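You operate a simulated robot arm through the tools that you are given. There is no shell and no other tool. Be economical: measure what you need, move in short steps, check, and stop when the job is done.

Carry out the task below with a simulated robot arm. There is one attempt and no reset: what you move stays moved.

TASK
Brush the lint out of the purple feeder's belt bay and cover it again.
Fine: set the cover on the green mat meanwhile; put the brush back.
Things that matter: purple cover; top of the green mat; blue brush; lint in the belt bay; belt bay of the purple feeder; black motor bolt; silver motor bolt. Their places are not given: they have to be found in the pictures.

It is judged by the outcome, as a careful person would: the job done as asked, and still so three seconds after it is handed in. It fails if anything else is knocked over, pushed out of place, dropped, spilled or broken.

THE ROBOT
A 6-joint arm with a two-finger parallel gripper, fixed in place. Base frame: the origin is at the foot of the arm, x ahead of it, y to its left, z up; the work surface is at about z = 860. Lengths are in mm, angles in degrees, forces in N, time in s.
With the tool pointing down near the work surface it reaches from about 240 to 640 mm from the base axis. Its first joint turns from -66.0 to 66.0 degrees. Payload 2.7 kg.
Tool frame: the origin (TCP) lies between the finger pads and is the grasp point; the fingertips stand 23 mm ahead of it; z points along the fingers, y is the line along which they close. The gripper opens to 94 mm. The fingers are 38 mm wide and 10 mm thick; the gripper's body (54 by 96 mm) begins 39 mm behind the TCP.
Orientation is that of the tool frame in the base frame, as a unit quaternion [w, x, y, z]. With the fingers straight down and closing along the base's y, the tool's x points along the base's -x, its y along +y and its z along -z.

THE INTERFACE
- The arm moves only by the tool send_rows. Its argument "motion" is a list of rows, each a list of 7 numbers: the turn, a rotation vector about the base's x, y, z in degrees, then the shift along the base's x, y, z in mm, then the gripper command, from -1 (fully open) to 1 (shut), values between in proportion. In form: [[rx, ry, rz, x, y, z, jaw], ...]. A call has 1 to 12 rows; each row is the pose to reach, as a shift and turn from the pose commanded when the call began. A row lasts 0.2 s, in which the tool goes at most 50 mm and 8.6 degrees; a call with a longer step from one row to the next is refused whole, and so is a gripper value outside its range. A pose out of reach is approached as far as the arm can. The call stops where the force on the tool passes 70 N (or 10 N more than at its start, if that is more) or the arm is blocked; 0.2 s more then pass. The fingers move at their own pace (about 45 mm/s each) and stop on an object; they squeeze with about 29 N. The grip force told is the motor's: it shows also when the fingers shut on nothing. Time passes only in rows, and 0.2 s behind the last, so rows that repeat a pose let the fingers close. It gives the time, the measured TCP pose, the force on the tool (base axes), the opening and the grip force at its end, in the units of the frame above (readings bear some noise).
- Cameras (640 x 400 px; columns grow to the right, rows downward): "scene" is fixed at [83.7, -430.6, 1422.1]; the picture's right is [0.77, -0.63, 0.00], its down [-0.28, -0.34, -0.90] and it looks along [0.57, 0.70, -0.44] (base axes); focal length 319 px, centre (320, 200). "wrist" rides on the gripper at [-39, 0, -44] in the tool frame; the picture's right is [0.00, -1.00, 0.00], its down [0.97, 0.00, -0.24] and it looks along [0.24, 0.00, 0.97] (tool axes); focal length 218 px, centre (320, 200).
- get_image(camera): a new picture of that camera. No time passes.
- pixel_to_xyz(camera, pixels): for up to 12 pixels [column, row] of the newest picture of that camera ("zoom" is the newest enlarged one), the place [x, y, z] in the base frame of the surface seen there, good to about 2 mm, but the place of the scene camera against the robot may be out by one fixed shift of up to 12 mm in any direction. No time passes.
- inspect(camera, box): a new picture of the part [left, top, right, bottom] of that camera's present view, enlarged. No time passes.
- hand_in(): hands the job in; it is judged then, once.

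Work in short steps. Measure before you move; look again where a grasp or a placing could have gone wrong, and mend it. You have 80 turns and 54 pictures in all, the two below and enlarged ones among them. Open the gripper and draw the arm clear of the work before you hand the job in, unless the task says otherwise; then end with one line.

The tools are called after "Request:" as name(argument=value, ...) on one line, values as JSON. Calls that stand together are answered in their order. send_rows: Moves the arm, as the interface text tells. Its arguments: {"type":"object","properties":{"motion":{"type":"array","items":{"type":"array","items":{"type":"number"}}}},"required":["motion"]} The other tools are called the same way: get_image (camera) takes a picture; pixel_to_xyz (camera, pixels) gives the place of the surface under pixels of a picture; inspect (camera, box) takes an enlarged picture of a part of a camera's view; hand_in () hands the job in.

At the start:

```text
time: 0.0
position: [328.4, 28.5, 1239.8]
orientation: [0.0, 0.0, 1.0, -0.001]
ft_force: [0.1, -1.2, -0.1]
finger_gap: 94.1
finger_force: 0.0
```

scene: 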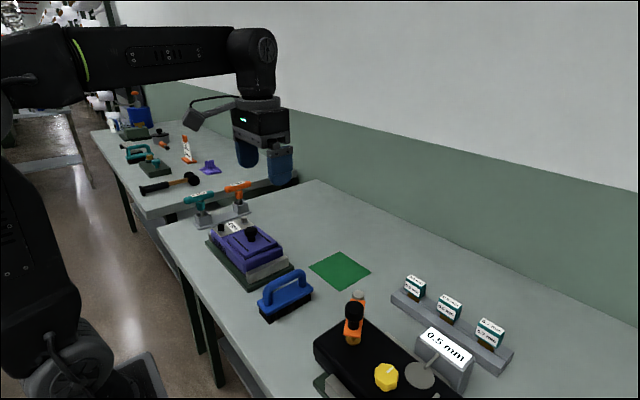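
wrist: 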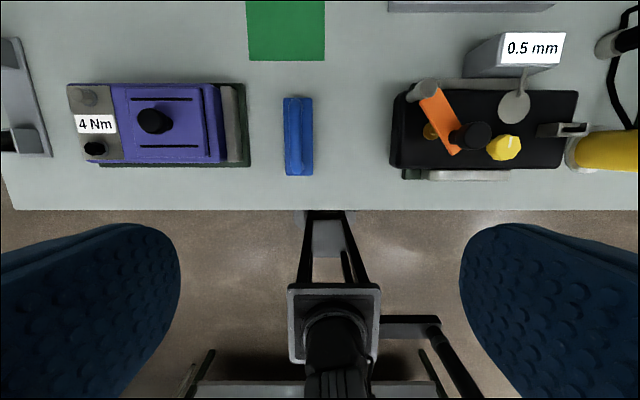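

I'll look closer at the feeder and brush in both views.

Request:
inspect(camera="scene", box=[170, 170, 390, 330])

Request:
inspect(camera="wrist", box=[50, 60, 340, 200])

```text
2.50 times, centred on (280, 250) of scene
```

zoom: 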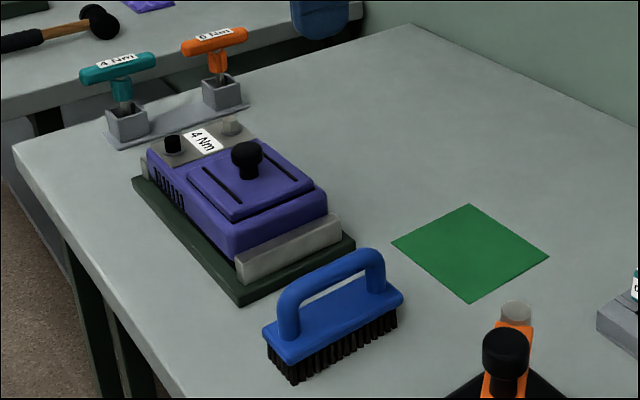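

```text
2.21 times, centred on (195, 130) of wrist
```

zoom: 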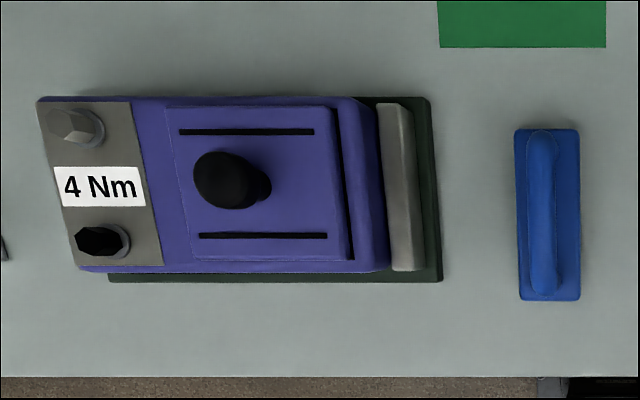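

Measure knob, cover edges, brush, and mat in the wrist view (accurate against the robot).

Request:
pixel_to_xyz(camera="wrist", pixels=[[150, 121], [165, 122], [126, 110], [208, 110], [207, 155], [222, 150], [232, 120], [298, 100], [298, 172], [290, 135], [298, 137], [286, 40]])

Request:
pixel_to_xyz(camera="wrist", pixels=[[90, 97], [95, 148], [250, 59], [323, 58], [246, 5], [310, 135], [350, 100], [245, 163], [80, 120], [72, 90]])

```text
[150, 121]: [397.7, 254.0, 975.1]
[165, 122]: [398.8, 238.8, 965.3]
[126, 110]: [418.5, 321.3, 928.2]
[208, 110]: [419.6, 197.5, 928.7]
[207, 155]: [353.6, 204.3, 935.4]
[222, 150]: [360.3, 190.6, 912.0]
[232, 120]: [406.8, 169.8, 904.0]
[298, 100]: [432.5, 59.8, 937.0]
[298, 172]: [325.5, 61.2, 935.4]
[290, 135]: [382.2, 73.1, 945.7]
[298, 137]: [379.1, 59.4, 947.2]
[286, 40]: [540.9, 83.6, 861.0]
```

```text
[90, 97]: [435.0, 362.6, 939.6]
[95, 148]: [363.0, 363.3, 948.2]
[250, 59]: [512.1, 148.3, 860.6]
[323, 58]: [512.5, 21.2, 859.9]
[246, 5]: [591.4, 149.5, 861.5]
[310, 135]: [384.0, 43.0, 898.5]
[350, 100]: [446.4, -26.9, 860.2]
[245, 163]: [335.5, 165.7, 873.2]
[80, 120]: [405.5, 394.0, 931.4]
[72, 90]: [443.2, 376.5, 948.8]
```

Move above the feeder for a closer view.

Request:
send_rows(motion=[[0, 0, 0, 12, 40, -20, -1], [0, 0, 0, 24, 80, -40, -1], [0, 0, 0, 36, 120, -60, -1], [0, 0, 0, 46, 160, -80, -1], [0, 0, 0, 56, 195, -100, -1], [0, 0, 0, 67, 219, -120, -1], [0, 0, 0, 67, 219, -120, -1]])

Request:
get_image(camera="wrist")

```text
time: 1.6
position: [396.2, 246.7, 1120.8]
orientation: [0.0, -0.001, 1.0, 0.0]
ft_force: [0.3, -0.6, -0.2]
finger_gap: 93.8
finger_force: 0.1
```

```text
49 pictures are left
```

wrist: 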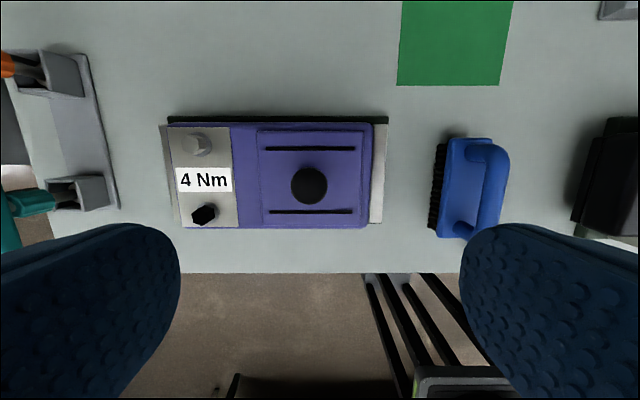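

Request:
inspect(camera="wrist", box=[150, 100, 400, 240])

Request:
pixel_to_xyz(camera="wrist", pixels=[[309, 185], [300, 185], [292, 185], [326, 185], [309, 168], [309, 202], [265, 140], [245, 180], [362, 180], [370, 180], [378, 180], [309, 126]])

Request:
pixel_to_xyz(camera="wrist", pixels=[[309, 219], [309, 224], [225, 140], [200, 145], [203, 215], [480, 150], [485, 185], [470, 225], [450, 185], [385, 180], [360, 220], [265, 220]])

```text
2.56 times, centred on (275, 170) of wrist
```

zoom: 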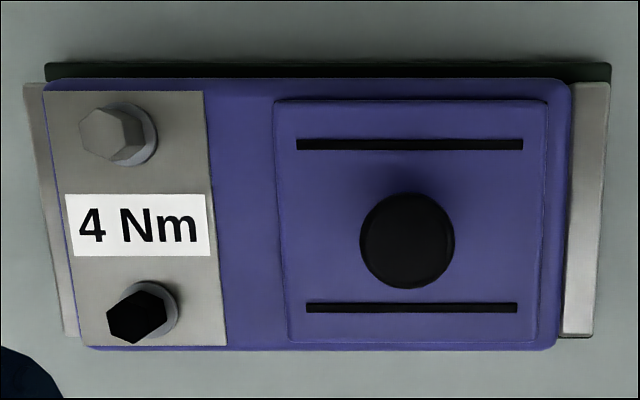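

```text
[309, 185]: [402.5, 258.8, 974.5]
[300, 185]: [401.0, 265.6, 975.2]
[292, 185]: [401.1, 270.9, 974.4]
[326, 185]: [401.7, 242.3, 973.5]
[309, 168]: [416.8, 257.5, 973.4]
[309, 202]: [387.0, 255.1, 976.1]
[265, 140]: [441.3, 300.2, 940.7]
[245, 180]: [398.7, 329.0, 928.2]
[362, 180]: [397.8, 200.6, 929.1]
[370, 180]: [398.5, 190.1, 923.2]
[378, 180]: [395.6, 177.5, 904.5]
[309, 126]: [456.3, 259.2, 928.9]
```

```text
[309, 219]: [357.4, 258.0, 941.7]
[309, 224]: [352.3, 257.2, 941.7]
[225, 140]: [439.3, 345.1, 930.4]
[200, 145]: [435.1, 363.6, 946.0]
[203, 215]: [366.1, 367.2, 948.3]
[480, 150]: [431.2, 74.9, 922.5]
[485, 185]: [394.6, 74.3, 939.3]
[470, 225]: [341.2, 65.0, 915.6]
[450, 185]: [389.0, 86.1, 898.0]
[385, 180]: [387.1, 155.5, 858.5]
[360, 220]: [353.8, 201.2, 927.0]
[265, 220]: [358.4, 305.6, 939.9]
```

Knob centre ≈ (401.5, 257), top 975; lid top 941. Descend with open fingers around the knob.

Request:
send_rows(motion=[[0, 0, 0, 5.5, 10.5, -40, -1], [0, 0, 0, 5.5, 10.5, -80, -1], [0, 0, 0, 5.5, 10.5, -115, -1], [0, 0, 0, 5.5, 10.5, -140, -1], [0, 0, 0, 5.5, 10.5, -153, -1], [0, 0, 0, 5.5, 10.5, -153, -1]])

Request:
get_image(camera="wrist")

```text
time: 3.0
position: [401.2, 257.1, 967.2]
orientation: [0.0, 0.0, 1.0, 0.0]
ft_force: [0.6, -0.5, -0.2]
finger_gap: 94.1
finger_force: 0.1
```

```text
47 pictures are left
```

wrist: 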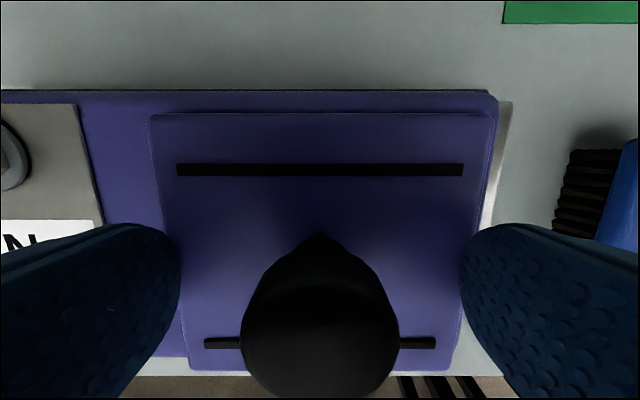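

Close on the knob.

Request:
send_rows(motion=[[0, 0, 0, 0, 0, 0, 1], [0, 0, 0, 0, 0, 0, 1], [0, 0, 0, 0, 0, 0, 1], [0, 0, 0, 0, 0, 0, 1], [0, 0, 0, 0, 0, 0, 1]])

Request:
send_rows(motion=[[0, 0, 0, 0, 0, 3, 1], [0, 0, 0, 0, 0, 8, 1], [0, 0, 0, 0, 0, 14, 1], [0, 0, 0, 0, 0, 20, 1], [0, 0, 0, 0, 0, 20, 1]])

Request:
inspect(camera="scene", box=[170, 170, 390, 330])

```text
time: 4.2
position: [401.5, 256.6, 965.6]
orientation: [0.0, 0.0, 1.0, 0.0]
ft_force: [-0.1, -0.3, -0.6]
finger_gap: 32.9
finger_force: 28.9
```

```text
time: 5.4
position: [400.5, 257.6, 988.0]
orientation: [0.0, 0.0, 1.0, 0.0]
ft_force: [0.2, -0.7, -0.6]
finger_gap: 32.6
finger_force: 29.5
```

```text
2.50 times, centred on (280, 250) of scene
```

zoom: 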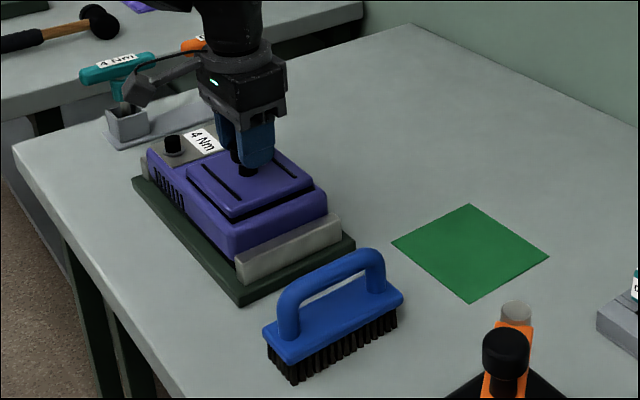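

Request:
get_image(camera="wrist")

Request:
inspect(camera="scene", box=[210, 190, 300, 260])

```text
45 pictures are left
```

wrist: 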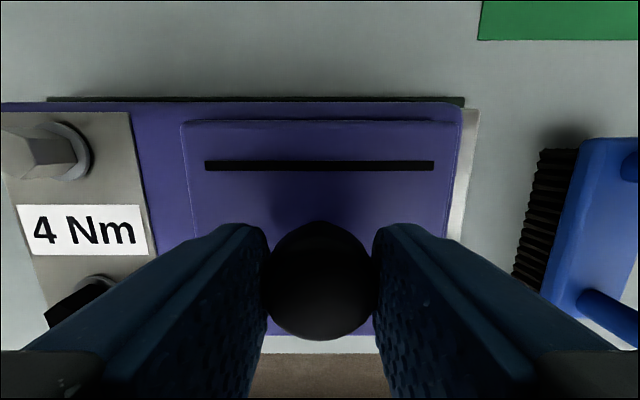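

```text
5.71 times, centred on (255, 225) of scene
```

zoom: 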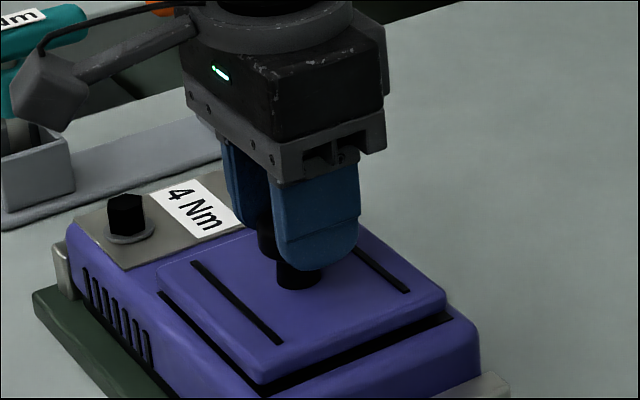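

Request:
pixel_to_xyz(camera="wrist", pixels=[[320, 260], [320, 300], [320, 145], [200, 145], [430, 145], [320, 110], [165, 140], [320, 330]])

```text
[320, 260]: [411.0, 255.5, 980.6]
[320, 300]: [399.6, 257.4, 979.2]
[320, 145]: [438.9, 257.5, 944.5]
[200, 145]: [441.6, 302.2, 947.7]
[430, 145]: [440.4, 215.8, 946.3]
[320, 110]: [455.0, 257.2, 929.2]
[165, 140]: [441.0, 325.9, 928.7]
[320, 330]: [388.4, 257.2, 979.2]
```

The lid seems only ~5 mm up and the fingers slid up the knob. I open and measure again to see where the lid rests.

Request:
send_rows(motion=[[0, 0, 0, 0, 0, 0, -1], [0, 0, 0, 0, 0, 0, -1], [0, 0, 0, 0, 0, 0, -1], [0, 0, 0, 0, 0, 0, -1]])

Request:
get_image(camera="wrist")

Request:
pixel_to_xyz(camera="wrist", pixels=[[320, 260], [320, 300], [320, 145], [200, 145], [430, 145], [320, 110], [165, 140], [220, 300], [420, 300]])

```text
time: 6.4
position: [400.8, 257.2, 986.5]
orientation: [0.0, 0.0, 1.0, 0.0]
ft_force: [0.0, -0.2, -0.2]
finger_gap: 93.8
finger_force: 0.1
```

```text
43 pictures are left
```

wrist: 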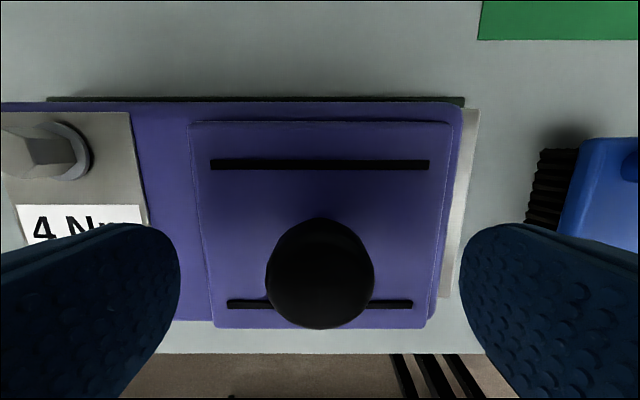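

```text
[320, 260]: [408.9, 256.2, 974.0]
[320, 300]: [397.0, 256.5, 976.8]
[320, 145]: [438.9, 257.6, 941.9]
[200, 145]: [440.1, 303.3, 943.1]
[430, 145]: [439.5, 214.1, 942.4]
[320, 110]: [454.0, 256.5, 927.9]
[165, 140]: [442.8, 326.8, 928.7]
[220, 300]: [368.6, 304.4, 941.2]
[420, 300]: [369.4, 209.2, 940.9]
```

The lid dropped back 5 mm, so it does lift but slips. I regrip as low as possible and lift slowly watching the force.

Request:
send_rows(motion=[[0, 0, 0, 0.5, -0.5, -10, -1], [0, 0, 0, 0.5, -0.5, -19, -1], [0, 0, 0, 0.5, -0.5, -21.5, -1], [0, 0, 0, 0.5, -0.5, -21.5, 1], [0, 0, 0, 0.5, -0.5, -21.5, 1], [0, 0, 0, 0.5, -0.5, -21.5, 1], [0, 0, 0, 0.5, -0.5, -21.5, 1], [0, 0, 0, 0.5, -0.5, -21.5, 1], [0, 0, 0, 0.5, -0.5, -21.5, 1]])

Request:
send_rows(motion=[[0, 0, 0, 0, 0, 1, 1], [0, 0, 0, 0, 0, 2, 1], [0, 0, 0, 0, 0, 2, 1]])

Request:
send_rows(motion=[[0, 0, 0, 0, 0, 1, 1], [0, 0, 0, 0, 0, 2, 1], [0, 0, 0, 0, 0, 3, 1]])

Request:
get_image(camera="wrist")

Request:
pixel_to_xyz(camera="wrist", pixels=[[320, 260], [320, 300], [320, 145], [200, 145], [430, 145], [320, 110]])

```text
time: 8.4
position: [401.8, 256.0, 967.1]
orientation: [0.0, 0.0, 1.0, 0.0]
ft_force: [-0.3, 0.6, -0.1]
finger_gap: 32.7
finger_force: 29.3
```

```text
time: 9.2
position: [401.1, 258.1, 968.1]
orientation: [0.0, -0.001, 1.0, -0.001]
ft_force: [0.9, 0.9, 1.0]
finger_gap: 32.9
finger_force: 29.7
```

```text
time: 10.0
position: [400.6, 256.2, 969.3]
orientation: [0.0, -0.001, 1.0, 0.001]
ft_force: [0.0, 0.4, -1.1]
finger_gap: 33.0
finger_force: 28.5
```

```text
42 pictures are left
```

wrist: 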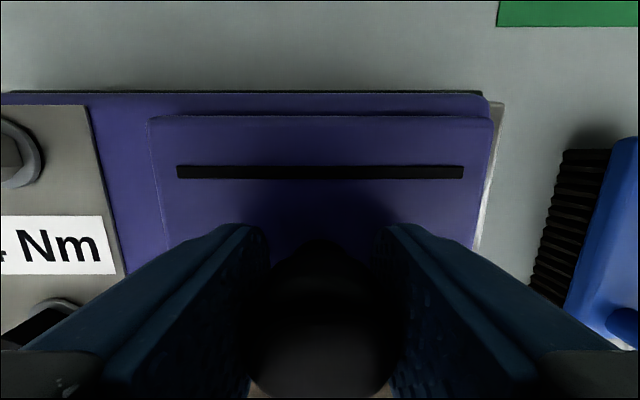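

```text
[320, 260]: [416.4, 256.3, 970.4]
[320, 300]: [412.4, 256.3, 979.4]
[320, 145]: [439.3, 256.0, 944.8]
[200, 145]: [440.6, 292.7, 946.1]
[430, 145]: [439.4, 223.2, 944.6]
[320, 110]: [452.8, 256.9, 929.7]
```

Lid follows by ~4 mm. Continue slowly and check.

Request:
send_rows(motion=[[0, 0, 0, 0, 0, 1, 1], [0, 0, 0, 0, 0, 2, 1], [0, 0, 0, 0, 0, 3, 1], [0, 0, 0, 0, 0, 4, 1]])

Request:
get_image(camera="wrist")

Request:
pixel_to_xyz(camera="wrist", pixels=[[320, 300], [320, 145], [200, 145], [430, 145], [320, 110]])

Request:
inspect(camera="scene", box=[200, 190, 300, 270])

```text
time: 11.0
position: [400.8, 256.0, 975.5]
orientation: [0.0, -0.001, 1.0, -0.001]
ft_force: [0.4, -0.6, -0.3]
finger_gap: 32.9
finger_force: 29.3
```

```text
41 pictures are left
```

wrist: 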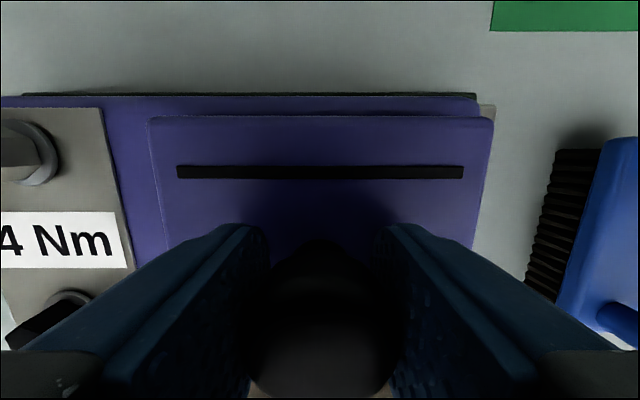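

```text
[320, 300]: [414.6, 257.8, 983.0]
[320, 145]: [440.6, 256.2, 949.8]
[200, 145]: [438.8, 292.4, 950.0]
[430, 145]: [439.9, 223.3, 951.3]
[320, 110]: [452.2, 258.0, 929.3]
```

```text
5.00 times, centred on (250, 230) of scene
```

zoom: 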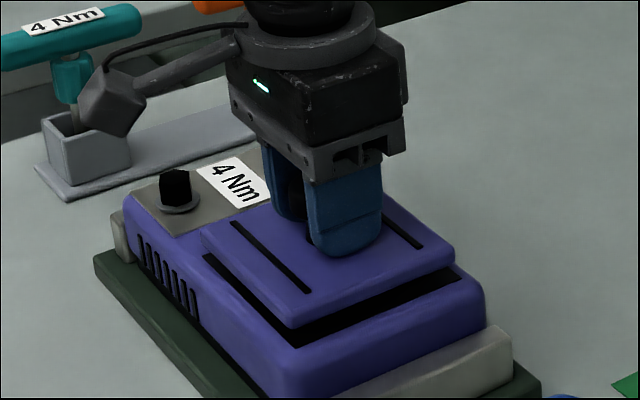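

The lid rises cleanly this time. Continue slowly.

Request:
send_rows(motion=[[0, 0, 0, 0, 0, 1.5, 1], [0, 0, 0, 0, 0, 3, 1], [0, 0, 0, 0, 0, 5, 1], [0, 0, 0, 0, 0, 7, 1], [0, 0, 0, 0, 0, 9, 1], [0, 0, 0, 0, 0, 11, 1], [0, 0, 0, 0, 0, 13, 1], [0, 0, 0, 0, 0, 15, 1]])

Request:
get_image(camera="wrist")

Request:
pixel_to_xyz(camera="wrist", pixels=[[320, 300], [320, 145], [200, 145], [430, 145], [320, 110]])

```text
time: 12.8
position: [401.9, 256.2, 991.4]
orientation: [0.0, -0.001, 1.0, 0.0]
ft_force: [0.1, 0.0, -0.8]
finger_gap: 33.1
finger_force: 29.1
```

```text
39 pictures are left
```

wrist: 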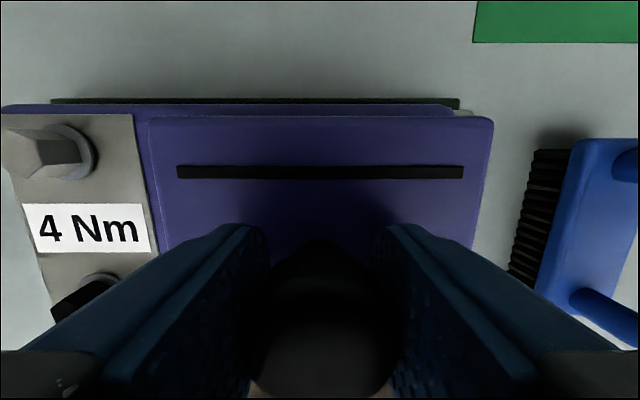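

```text
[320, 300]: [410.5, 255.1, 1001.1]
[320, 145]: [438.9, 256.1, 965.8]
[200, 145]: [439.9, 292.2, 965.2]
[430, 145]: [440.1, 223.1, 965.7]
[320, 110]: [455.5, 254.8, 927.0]
```

Lid holds steady. Measure the mat corners in the scene, and raise on.

Request:
send_rows(motion=[[0, 0, 0, 0, 0, 6, 1], [0, 0, 0, 0, 0, 14, 1], [0, 0, 0, 0, 0, 24, 1], [0, 0, 0, 0, 0, 34, 1], [0, 0, 0, 0, 0, 44, 1], [0, 0, 0, 0, 0, 54, 1], [0, 0, 0, 0, 0, 64, 1], [0, 0, 0, 0, 0, 74, 1], [0, 0, 0, 0, 0, 80, 1]])

Request:
get_image(camera="wrist")

Request:
get_image(camera="scene")

Request:
pixel_to_xyz(camera="scene", pixels=[[311, 267], [340, 253], [369, 272], [338, 289], [340, 270]])

```text
time: 14.8
position: [401.2, 256.8, 1069.5]
orientation: [0.0, 0.0, 1.0, 0.001]
ft_force: [-0.8, -0.2, -0.6]
finger_gap: 33.0
finger_force: 29.5
```

```text
38 pictures are left
```

wrist: 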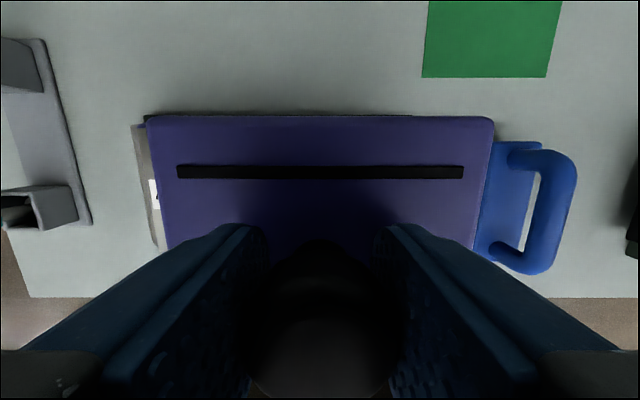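

```text
37 pictures are left
```

scene: 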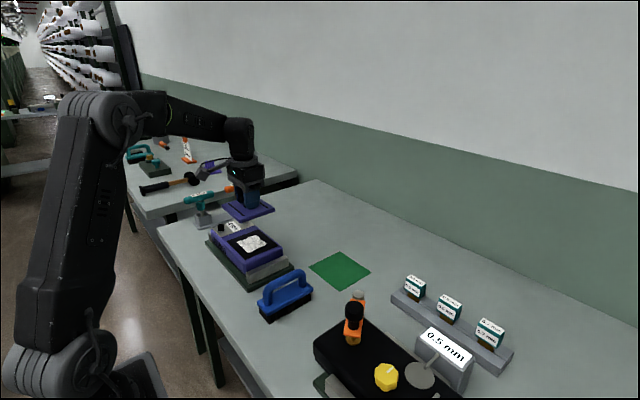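

```text
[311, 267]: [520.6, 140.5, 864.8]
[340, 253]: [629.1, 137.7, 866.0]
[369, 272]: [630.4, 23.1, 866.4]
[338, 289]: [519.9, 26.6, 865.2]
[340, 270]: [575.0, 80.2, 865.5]
```

Lint (white) is visible in the bay. Mat centre ≈ (571, 85). Carry the lid there at height.

Request:
send_rows(motion=[[0, 0, 0, 7, -7, 0, 1], [0, 0, 0, 22, -22, 0, 1], [0, 0, 0, 42, -42, 0, 1], [0, 0, 0, 62, -62, 0, 1], [0, 0, 0, 82, -82, 0, 1], [0, 0, 0, 102, -102, 0, 1], [0, 0, 0, 122, -122, 0, 1], [0, 0, 0, 142, -142, 0, 1], [0, 0, 0, 158, -160, 0, 1], [0, 0, 0, 166, -168, 0, 1], [0, 0, 0, 170, -172, 0, 1], [0, 0, 0, 170, -172, 0, 1]])

Request:
send_rows(motion=[[0, 0, 0, 0, 0, -10, 1], [0, 0, 0, 0, 0, -25, 1], [0, 0, 0, 0, 0, -45, 1], [0, 0, 0, 0, 0, -65, 1], [0, 0, 0, 0, 0, -85, 1], [0, 0, 0, 0, 0, -105, 1], [0, 0, 0, 0, 0, -120, 1], [0, 0, 0, 0, 0, -130, 1], [0, 0, 0, 0, 0, -130, 1]])

Request:
inspect(camera="scene", box=[190, 180, 410, 320])

```text
time: 17.4
position: [571.3, 84.2, 1069.3]
orientation: [0.0, 0.0, 1.0, -0.001]
ft_force: [0.9, 0.6, 0.0]
finger_gap: 33.0
finger_force: 28.4
```

```text
time: 19.4
position: [572.2, 84.6, 940.4]
orientation: [0.0, 0.0, 1.0, 0.0]
ft_force: [0.1, 0.5, -0.8]
finger_gap: 32.8
finger_force: 28.7
```

```text
2.86 times, centred on (300, 250) of scene
```

zoom: 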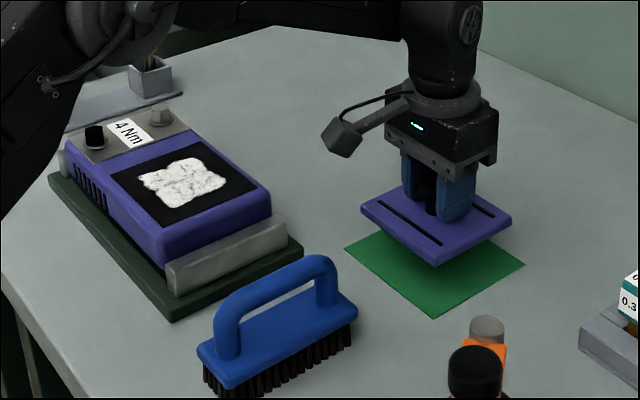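

Lid over the mat. Lower toward contact.

Request:
send_rows(motion=[[0, 0, 0, -1, 0, -10, 1], [0, 0, 0, -1, 0, -20, 1], [0, 0, 0, -1, 0, -28, 1], [0, 0, 0, -1, 0, -34, 1], [0, 0, 0, -1, 0, -34, 1]])

Request:
inspect(camera="scene", box=[290, 200, 400, 300])

```text
time: 20.6
position: [570.7, 85.2, 906.3]
orientation: [0.0, 0.001, 1.0, 0.0]
ft_force: [-0.6, -1.0, -0.5]
finger_gap: 33.1
finger_force: 28.6
```

```text
4.00 times, centred on (345, 250) of scene
```

zoom: 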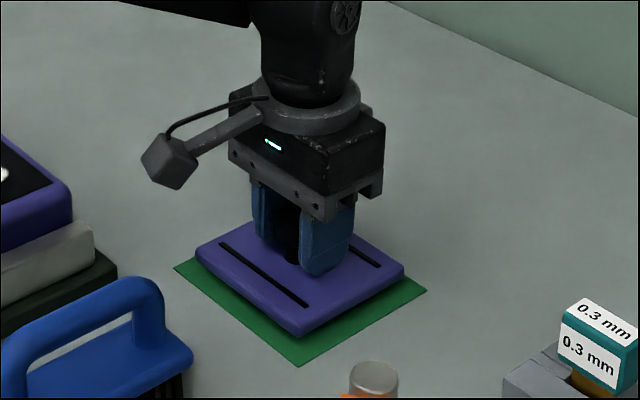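

Request:
send_rows(motion=[[0, 0, 0, 0, 0, -1, 1], [0, 0, 0, 0, 0, -2, 1], [0, 0, 0, 0, 0, -3, 1], [0, 0, 0, 0, 0, -4, 1], [0, 0, 0, 0, 0, -4, 1]])

Request:
send_rows(motion=[[0, 0, 0, 0, 0, -1, 1], [0, 0, 0, 0, 0, -2, 1], [0, 0, 0, 0, 0, -2, 1]])

Request:
send_rows(motion=[[0, 0, 0, 0, 0, -1, 1], [0, 0, 0, 0, 0, -2, 1], [0, 0, 0, 0, 0, -2, 1]])

```text
time: 21.8
position: [569.7, 85.3, 901.1]
orientation: [0.0, 0.0, 1.0, 0.0]
ft_force: [0.0, 0.5, -1.2]
finger_gap: 33.1
finger_force: 28.9
```

```text
time: 22.6
position: [570.1, 84.3, 900.2]
orientation: [0.0, 0.0, 1.0, 0.001]
ft_force: [-0.3, 0.2, -1.2]
finger_gap: 33.1
finger_force: 28.6
```

```text
time: 23.4
position: [569.8, 83.7, 897.0]
orientation: [0.001, -0.001, 1.0, 0.0]
ft_force: [0.6, 0.2, -0.3]
finger_gap: 32.9
finger_force: 29.0
```

Request:
get_image(camera="wrist")

Request:
pixel_to_xyz(camera="wrist", pixels=[[320, 145], [200, 145], [430, 145], [320, 105], [120, 145], [520, 145]])

Request:
inspect(camera="scene", box=[290, 200, 400, 300])

```text
34 pictures are left
```

wrist: 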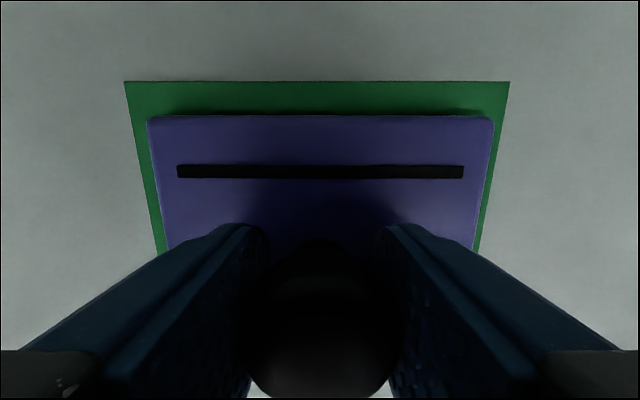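

```text
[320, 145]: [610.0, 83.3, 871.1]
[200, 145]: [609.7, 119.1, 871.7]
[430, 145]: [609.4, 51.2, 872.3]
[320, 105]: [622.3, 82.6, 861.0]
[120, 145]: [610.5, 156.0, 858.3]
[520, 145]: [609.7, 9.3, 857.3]
```

```text
4.00 times, centred on (345, 250) of scene
```

zoom: 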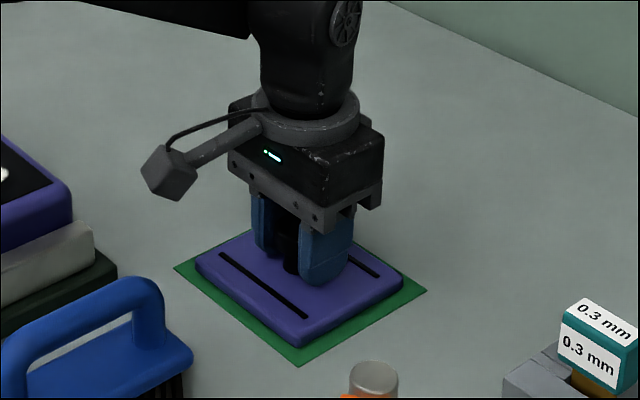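

Lid is on (or within 1 mm of) the mat. One more mm, then release and rise.

Request:
send_rows(motion=[[0, 0, 0, 0, 0, -1, 1], [0, 0, 0, 0, 0, -1, 1]])

Request:
send_rows(motion=[[0, 0, 0, 0, 0, 0, 0.6], [0, 0, 0, 0, 0, 0, 0], [0, 0, 0, 0, 0, 0, -1], [0, 0, 0, 0, 0, 0, -1], [0, 0, 0, 0, 0, 0, -1], [0, 0, 0, 0, 0, 30, -1], [0, 0, 0, 0, 0, 70, -1], [0, 0, 0, 0, 0, 120, -1], [0, 0, 0, 0, 0, 160, -1], [0, 0, 0, 0, 0, 190, -1]])

Request:
get_image(camera="wrist")

```text
time: 24.0
position: [570.5, 84.3, 896.9]
orientation: [-0.001, 0.0, 1.0, 0.0]
ft_force: [1.1, 0.1, -1.7]
finger_gap: 33.0
finger_force: 29.0
```

```text
time: 26.2
position: [570.0, 86.0, 1087.2]
orientation: [0.0, 0.0, 1.0, -0.001]
ft_force: [-0.6, 0.3, 0.5]
finger_gap: 94.0
finger_force: 0.1
```

```text
32 pictures are left
```

wrist: 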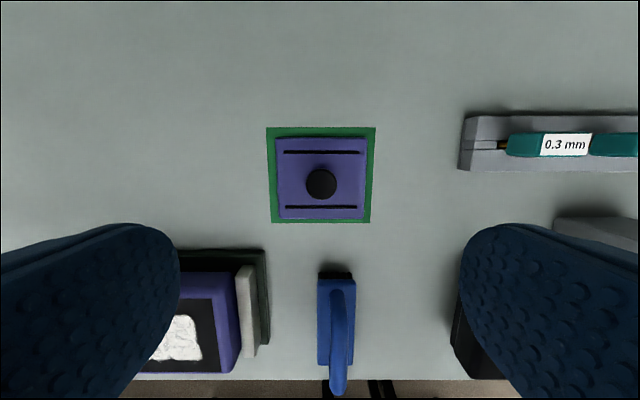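

Lid sits within the mat. Go over the brush.

Request:
send_rows(motion=[[0, 0, 0, -45, -4, 0, -1], [0, 0, 0, -90, -8, 0, -1], [0, 0, 0, -135, -14, 0, -1], [0, 0, 0, -170, -20, 0, -1], [0, 0, 0, -190, -22, 0, -1], [0, 0, 0, -190, -22, 0, -1]])

Request:
get_image(camera="wrist")

```text
time: 27.6
position: [379.3, 63.3, 1087.5]
orientation: [0.0, 0.0, 1.0, 0.001]
ft_force: [0.2, -0.7, 0.1]
finger_gap: 94.2
finger_force: 0.1
```

```text
31 pictures are left
```

wrist: 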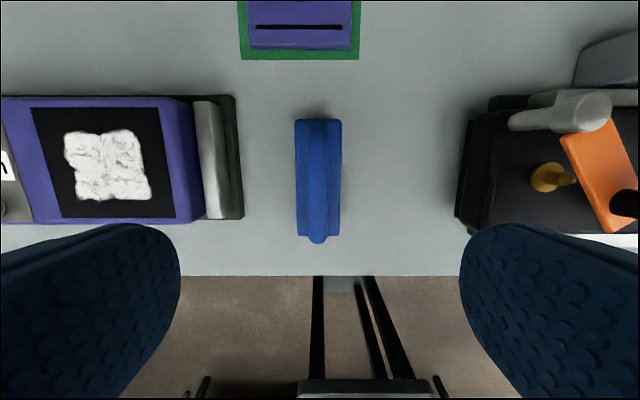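

Request:
pixel_to_xyz(camera="wrist", pixels=[[317, 125], [317, 160], [317, 190], [317, 215], [317, 232], [300, 180], [336, 180], [300, 122], [338, 122], [300, 230], [338, 230], [311, 180]])

Request:
pixel_to_xyz(camera="wrist", pixels=[[50, 120], [140, 115], [165, 205], [70, 205], [110, 165], [85, 160], [140, 190], [75, 135], [200, 150], [240, 210], [170, 150], [270, 170]])

Request:
inspect(camera="scene", box=[190, 200, 330, 330])

```text
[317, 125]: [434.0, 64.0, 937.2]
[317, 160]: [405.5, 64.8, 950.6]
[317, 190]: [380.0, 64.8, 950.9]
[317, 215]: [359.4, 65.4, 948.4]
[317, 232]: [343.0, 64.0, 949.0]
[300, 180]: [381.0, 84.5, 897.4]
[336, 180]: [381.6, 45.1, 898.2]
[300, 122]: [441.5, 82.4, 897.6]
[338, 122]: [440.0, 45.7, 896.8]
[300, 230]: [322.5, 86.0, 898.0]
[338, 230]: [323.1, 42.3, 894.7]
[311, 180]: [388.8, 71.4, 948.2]
```

```text
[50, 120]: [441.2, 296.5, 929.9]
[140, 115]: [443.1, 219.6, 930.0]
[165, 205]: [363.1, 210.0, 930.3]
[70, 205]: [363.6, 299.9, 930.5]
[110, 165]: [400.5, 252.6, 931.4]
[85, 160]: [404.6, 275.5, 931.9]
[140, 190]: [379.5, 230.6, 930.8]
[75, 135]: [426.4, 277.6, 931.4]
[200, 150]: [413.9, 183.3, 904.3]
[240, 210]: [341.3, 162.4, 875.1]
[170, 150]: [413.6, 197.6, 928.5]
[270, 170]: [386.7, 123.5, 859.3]
```

```text
3.08 times, centred on (260, 265) of scene
```

zoom: 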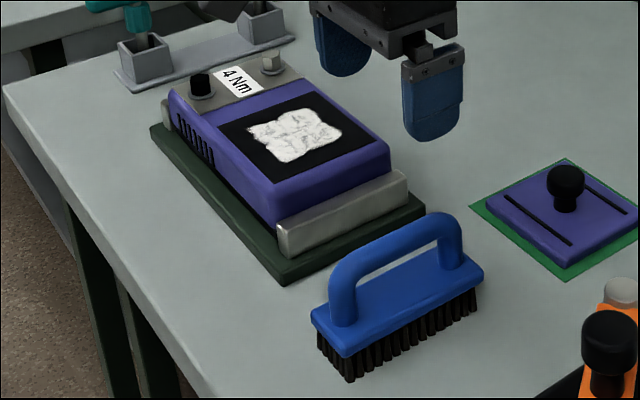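

Brush handle bar along x at y≈64.7, top z≈950, block x 322–442. Descend and grasp at mid-handle.

Request:
send_rows(motion=[[0, 0, 0, 2.5, 1.3, -45, -1], [0, 0, 0, 2.5, 1.3, -90, -1], [0, 0, 0, 2.5, 1.3, -125, -1], [0, 0, 0, 2.5, 1.3, -145.5, -1], [0, 0, 0, 2.5, 1.3, -145.5, -1]])

Request:
send_rows(motion=[[0, 0, 0, 0, 0, 0, 1], [0, 0, 0, 0, 0, 0, 1], [0, 0, 0, 0, 0, 0, 1], [0, 0, 0, 0, 0, 0, 1], [0, 0, 0, 0, 0, 0, 1], [0, 0, 0, 0, 0, 0, 1], [0, 0, 0, 0, 0, 0, 1]])

Request:
get_image(camera="wrist")

Request:
inspect(camera="scene", box=[220, 220, 350, 340])

```text
time: 28.8
position: [382.6, 66.2, 941.3]
orientation: [0.001, -0.001, 1.0, -0.001]
ft_force: [0.8, -0.4, 1.8]
finger_gap: 94.2
finger_force: 0.0
```

```text
time: 30.4
position: [383.2, 65.1, 941.1]
orientation: [-0.001, 0.0, 1.0, 0.0]
ft_force: [-0.6, -1.4, 1.3]
finger_gap: 19.3
finger_force: 29.1
```

```text
29 pictures are left
```

wrist: 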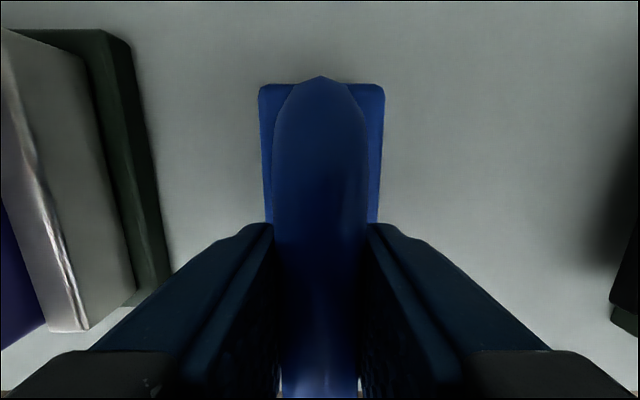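

```text
3.33 times, centred on (285, 280) of scene
```

zoom: 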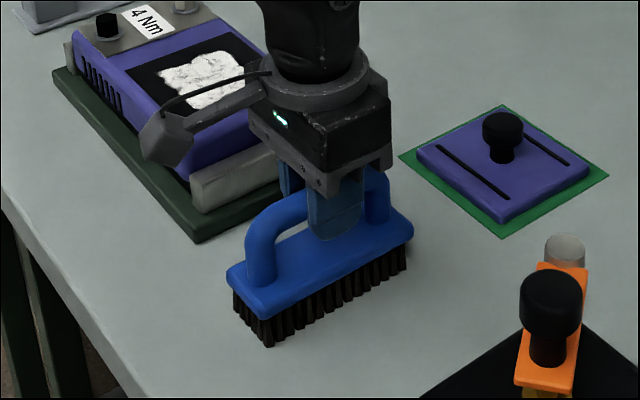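

Grasped (gap 19). Lift slowly and check.

Request:
send_rows(motion=[[0, 0, 0, 0, 0, 2, 1], [0, 0, 0, 0, 0, 5, 1], [0, 0, 0, 0, 0, 10, 1], [0, 0, 0, 0, 0, 18, 1], [0, 0, 0, 0, 0, 28, 1], [0, 0, 0, 0, 0, 40, 1], [0, 0, 0, 0, 0, 55, 1], [0, 0, 0, 0, 0, 70, 1], [0, 0, 0, 0, 0, 85, 1], [0, 0, 0, 0, 0, 100, 1], [0, 0, 0, 0, 0, 110, 1], [0, 0, 0, 0, 0, 110, 1]])

Request:
get_image(camera="wrist")

Request:
pixel_to_xyz(camera="wrist", pixels=[[320, 150], [320, 90], [268, 120], [374, 120]])

Request:
inspect(camera="scene", box=[190, 180, 350, 300])

```text
time: 33.0
position: [383.7, 63.6, 1051.9]
orientation: [0.0, 0.0, 1.0, 0.0]
ft_force: [0.2, 0.0, -1.1]
finger_gap: 18.8
finger_force: 29.1
```

```text
27 pictures are left
```

wrist: 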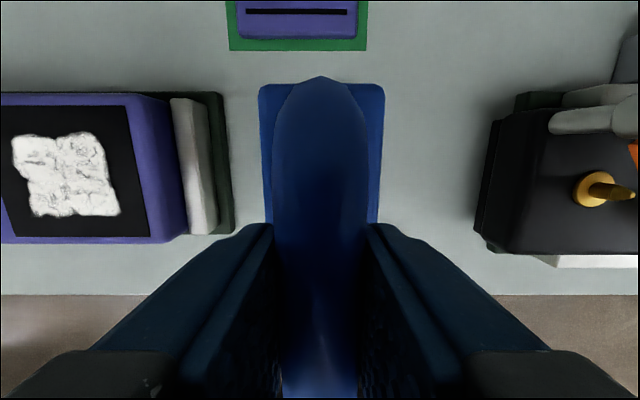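

```text
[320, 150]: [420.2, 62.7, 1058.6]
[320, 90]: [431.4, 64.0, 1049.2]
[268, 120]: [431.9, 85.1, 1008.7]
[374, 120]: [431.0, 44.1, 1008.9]
```

```text
3.33 times, centred on (270, 240) of scene
```

zoom: 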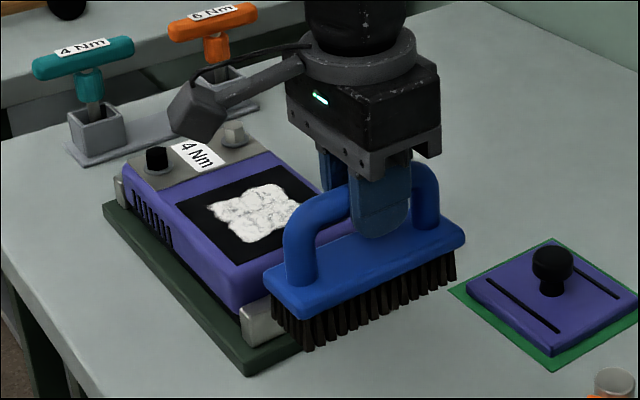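

Brush rigidly held, bristles ~81 mm below TCP. Carry it over the left edge of the bay (401, 292), then lower.

Request:
send_rows(motion=[[0, 0, 0, 2, 8, 0, 1], [0, 0, 0, 5, 30, 0, 1], [0, 0, 0, 8, 58, 0, 1], [0, 0, 0, 10, 86, 0, 1], [0, 0, 0, 12, 114, 0, 1], [0, 0, 0, 14, 142, 0, 1], [0, 0, 0, 16, 170, 0, 1], [0, 0, 0, 18, 198, 0, 1], [0, 0, 0, 18, 216, 0, 1], [0, 0, 0, 18, 226, 0, 1], [0, 0, 0, 18, 228, 0, 1], [0, 0, 0, 18, 228, 0, 1]])

Request:
send_rows(motion=[[0, 0, 0, 0, 0, -10, 1], [0, 0, 0, 0, 0, -20, 1], [0, 0, 0, 0, 0, -28, 1], [0, 0, 0, 0, 0, -34, 1], [0, 0, 0, 0, 0, -36, 1], [0, 0, 0, 0, 0, -36, 1]])

Request:
inspect(camera="scene", box=[180, 180, 320, 300])

```text
time: 35.6
position: [400.3, 292.0, 1051.1]
orientation: [-0.001, 0.0, 1.0, 0.0]
ft_force: [0.1, 0.0, -1.1]
finger_gap: 19.1
finger_force: 28.9
```

```text
time: 37.0
position: [400.2, 292.5, 1015.9]
orientation: [0.0, 0.0, 1.0, 0.0]
ft_force: [0.0, 0.1, -2.0]
finger_gap: 19.1
finger_force: 29.2
```

```text
3.33 times, centred on (250, 240) of scene
```

zoom: 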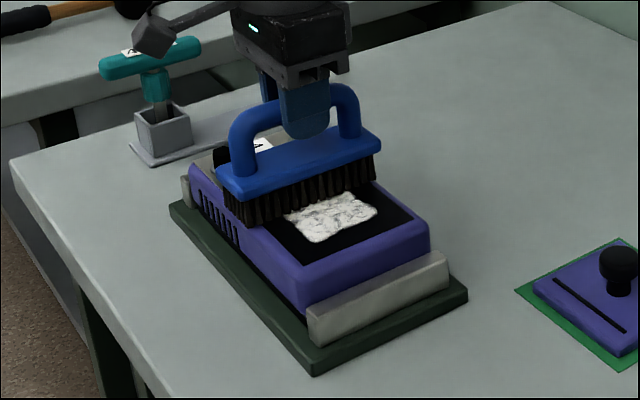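

Lower 1 mm at a time to contact.

Request:
send_rows(motion=[[0, 0, 0, 0, 0, -1, 1], [0, 0, 0, 0, 0, -2, 1], [0, 0, 0, 0, 0, -3, 1], [0, 0, 0, 0, 0, -4, 1], [0, 0, 0, 0, 0, -4, 1]])

Request:
send_rows(motion=[[0, 0, 0, 0, 0, -1, 1], [0, 0, 0, 0, 0, -1, 1]])

Request:
send_rows(motion=[[0, 0, 0, 0, 0, -1, 1], [0, 0, 0, 0, 0, -1, 1]])

```text
time: 38.2
position: [400.3, 291.9, 1011.7]
orientation: [0.0, 0.0, 1.0, 0.0]
ft_force: [0.4, -0.4, -1.4]
finger_gap: 19.2
finger_force: 29.1
```

```text
time: 38.8
position: [401.3, 291.7, 1011.7]
orientation: [0.001, 0.0, 1.0, 0.001]
ft_force: [-0.6, -3.1, 10.1]
finger_gap: 19.1
finger_force: 28.6
```

```text
time: 39.4
position: [401.1, 291.0, 1010.4]
orientation: [0.002, 0.0, 1.0, 0.001]
ft_force: [-3.2, -5.1, 22.6]
finger_gap: 19.0
finger_force: 29.2
```

Contact: ~22 N. Ease off 1 mm and sweep toward −y across the bay, past its edge, then lift.

Request:
send_rows(motion=[[0, 0, 0, 0, 0, 1, 1], [0, 0, 0, 0, -8, 1, 1], [0, 0, 0, 0, -18, 1, 1], [0, 0, 0, 0, -28, 1, 1], [0, 0, 0, 0, -38, 1, 1], [0, 0, 0, 0, -48, 1, 1], [0, 0, 0, 0, -58, 1, 1], [0, 0, 0, 0, -68, 1, 1], [0, 0, 0, 0, -78, 1, 1], [0, 0, 0, 0, -88, 1, 1]])

Request:
inspect(camera="scene", box=[180, 180, 320, 300])

```text
time: 41.6
position: [400.5, 203.8, 1010.7]
orientation: [0.0, 0.001, 1.0, 0.0]
ft_force: [0.9, -0.1, -0.9]
finger_gap: 19.0
finger_force: 29.4
```

```text
3.33 times, centred on (250, 240) of scene
```

zoom: 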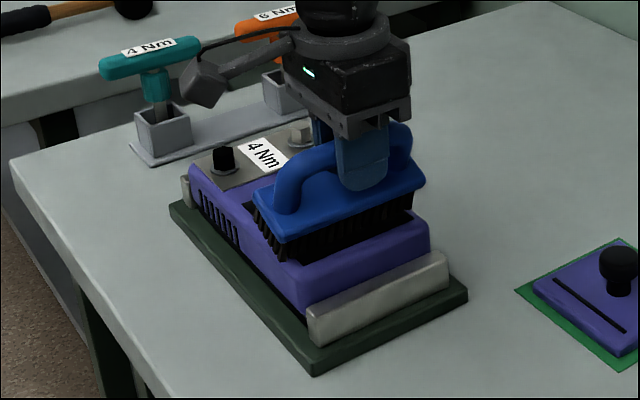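

Lift and look at the bay.

Request:
send_rows(motion=[[0, 0, 0, 0, 0, 6, 1], [0, 0, 0, 0, 0, 16, 1], [0, 0, 0, 0, 0, 30, 1], [0, 0, 0, 0, -20, 45, 1], [0, 0, 0, 0, -45, 60, 1], [0, 0, 0, 0, -70, 60, 1], [0, 0, 0, 0, -80, 60, 1], [0, 0, 0, 0, -80, 60, 1]])

Request:
get_image(camera="wrist")

Request:
inspect(camera="scene", box=[180, 180, 320, 300])

```text
time: 43.4
position: [401.2, 124.0, 1071.6]
orientation: [0.0, 0.0, 1.0, 0.0]
ft_force: [-0.5, 0.9, -1.3]
finger_gap: 19.3
finger_force: 29.0
```

```text
23 pictures are left
```

wrist: 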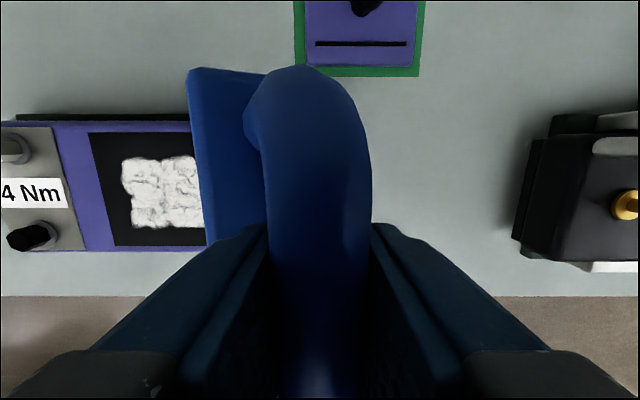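

```text
3.33 times, centred on (250, 240) of scene
```

zoom: 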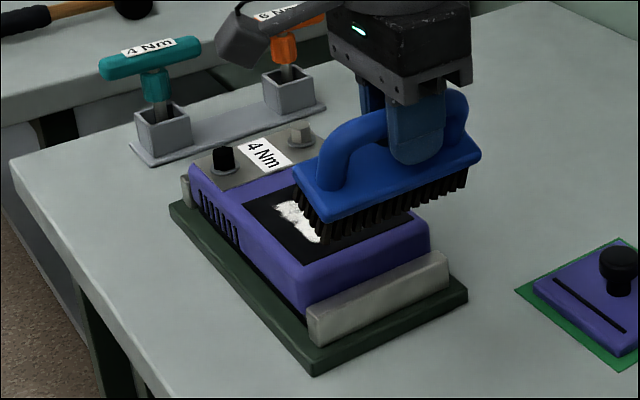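

The brush pivoted in the grip about the handle axis, and the lint is still there. Measure the tilt of the block.

Request:
pixel_to_xyz(camera="wrist", pixels=[[195, 120], [210, 120], [225, 120], [245, 120], [225, 80], [225, 200], [300, 90], [300, 140], [215, 200], [245, 200]])

Request:
inspect(camera="wrist", box=[0, 110, 240, 260])

```text
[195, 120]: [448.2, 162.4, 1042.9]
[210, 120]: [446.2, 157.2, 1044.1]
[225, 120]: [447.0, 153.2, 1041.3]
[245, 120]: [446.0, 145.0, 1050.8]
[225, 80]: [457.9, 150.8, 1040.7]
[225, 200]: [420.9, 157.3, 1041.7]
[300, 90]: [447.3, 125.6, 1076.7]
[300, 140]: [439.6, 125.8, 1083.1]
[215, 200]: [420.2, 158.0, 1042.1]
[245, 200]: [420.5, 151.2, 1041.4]
```

```text
2.67 times, centred on (120, 185) of wrist
```

zoom: 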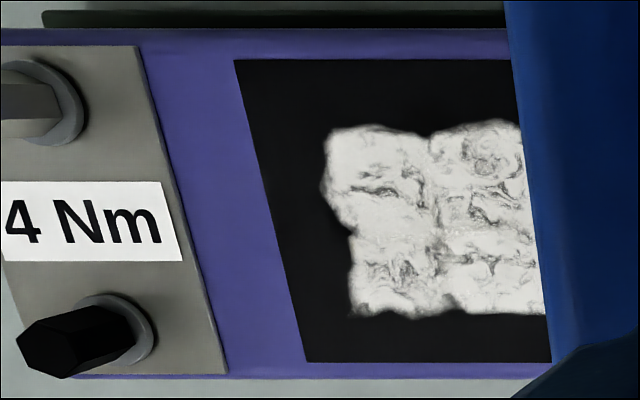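

Brush tilted ≈26° about +x. I compensate by tilting the tool −26° about x, then I'll stroke along the brush's long axis (x), where its base is stable.

Request:
send_rows(motion=[[-7, 0, 0, 0, 20, 5, 1], [-14, 0, 0, 0, 45, 5, 1], [-20, 0, 0, 0, 75, 5, 1], [-26, 0, 0, 0, 105, 5, 1], [-26, 0, 0, 0, 125, 5, 1], [-26, 0, 0, 0, 131, 0, 1], [-26, 0, 0, 0, 131, -15, 1], [-26, 0, 0, 0, 131, -30, 1], [-26, 0, 0, 0, 131, -38, 1], [-26, 0, 0, 0, 131, -40, 1], [-26, 0, 0, 0, 131, -40, 1]])

Request:
inspect(camera="scene", box=[180, 180, 320, 300])

```text
time: 45.8
position: [400.3, 254.2, 1030.4]
orientation: [0.0, -0.002, 0.974, -0.225]
ft_force: [-0.8, 0.3, -1.6]
finger_gap: 19.1
finger_force: 28.6
```

```text
3.33 times, centred on (250, 240) of scene
```

zoom: 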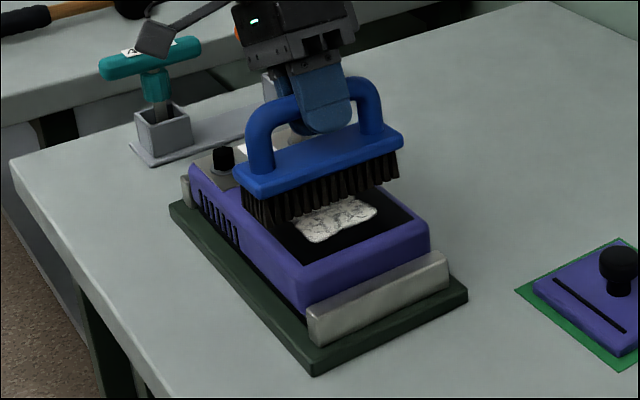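

Brush looks level now. Lower to contact over the lint (y≈254).

Request:
send_rows(motion=[[0, 0, 0, 0, 0, -8, 1], [0, 0, 0, 0, 0, -14, 1], [0, 0, 0, 0, 0, -17, 1], [0, 0, 0, 0, 0, -18.5, 1], [0, 0, 0, 0, 0, -18.5, 1]])

Request:
send_rows(motion=[[0, 0, 0, 0, 0, -1, 1], [0, 0, 0, 0, 0, -1, 1]])

```text
time: 47.0
position: [400.9, 254.4, 1011.2]
orientation: [0.0, 0.0, 0.975, -0.224]
ft_force: [-0.4, 0.5, -1.2]
finger_gap: 18.9
finger_force: 29.1
```

```text
time: 47.6
position: [398.8, 255.5, 1011.3]
orientation: [0.0, 0.0, 0.974, -0.226]
ft_force: [1.1, 1.1, -1.3]
finger_gap: 19.0
finger_force: 28.4
```

Request:
send_rows(motion=[[0, 0, 0, 0, 0, -1, 1], [0, 0, 0, 0, 0, -1, 1]])

Request:
send_rows(motion=[[0, 0, 0, 0, 0, -1, 1], [0, 0, 0, 0, 0, -1, 1]])

```text
time: 48.2
position: [400.1, 254.5, 1010.0]
orientation: [0.0, 0.0, 0.974, -0.225]
ft_force: [-0.2, 0.3, -0.2]
finger_gap: 19.0
finger_force: 29.2
```

```text
time: 48.8
position: [400.4, 255.5, 1009.1]
orientation: [0.0, 0.0, 0.974, -0.225]
ft_force: [-0.2, 0.0, -2.2]
finger_gap: 19.1
finger_force: 28.6
```

Request:
send_rows(motion=[[0, 0, 0, 0, 0, -1, 1], [0, 0, 0, 0, 0, -1, 1]])

Request:
send_rows(motion=[[0, 0, 0, 0, 0, -1, 1], [0, 0, 0, 0, 0, -1, 1]])

Request:
inspect(camera="scene", box=[190, 190, 300, 280])

```text
time: 49.4
position: [400.8, 256.1, 1007.9]
orientation: [0.0, 0.001, 0.974, -0.225]
ft_force: [-0.1, 0.4, -1.0]
finger_gap: 19.1
finger_force: 29.1
```

```text
time: 50.0
position: [401.4, 256.5, 1007.5]
orientation: [0.001, 0.0, 0.974, -0.225]
ft_force: [0.3, 0.3, 0.8]
finger_gap: 19.1
finger_force: 29.1
```

```text
4.44 times, centred on (245, 235) of scene
```

zoom: 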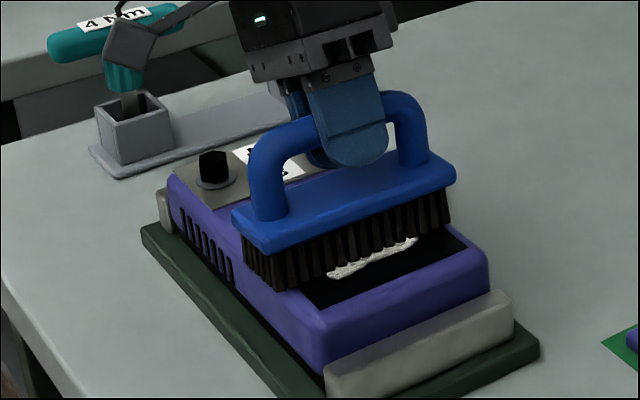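

Just at contact. Press 1 mm more and stroke in x ±25.

Request:
send_rows(motion=[[0, 0, 0, 0, 0, -1.5, 1], [0, 0, 0, 10, 0, -1.5, 1], [0, 0, 0, 22, 0, -1.5, 1], [0, 0, 0, 12, 0, -1.5, 1], [0, 0, 0, 0, 0, -1.5, 1], [0, 0, 0, -12, 0, -1.5, 1], [0, 0, 0, -22, 0, -1.5, 1], [0, 0, 0, -10, 0, -1.5, 1], [0, 0, 0, 0, 0, -1.5, 1]])

Request:
inspect(camera="scene", box=[190, 190, 300, 280])

```text
time: 52.0
position: [400.1, 254.7, 1005.2]
orientation: [0.001, -0.001, 0.974, -0.225]
ft_force: [-4.2, 0.6, 7.8]
finger_gap: 19.0
finger_force: 28.8
```

```text
4.44 times, centred on (245, 235) of scene
```

zoom: 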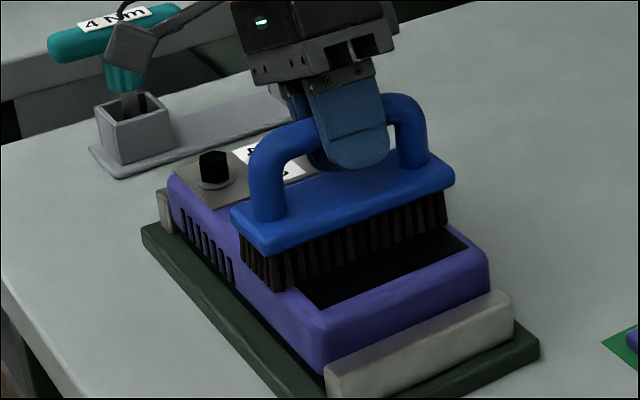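

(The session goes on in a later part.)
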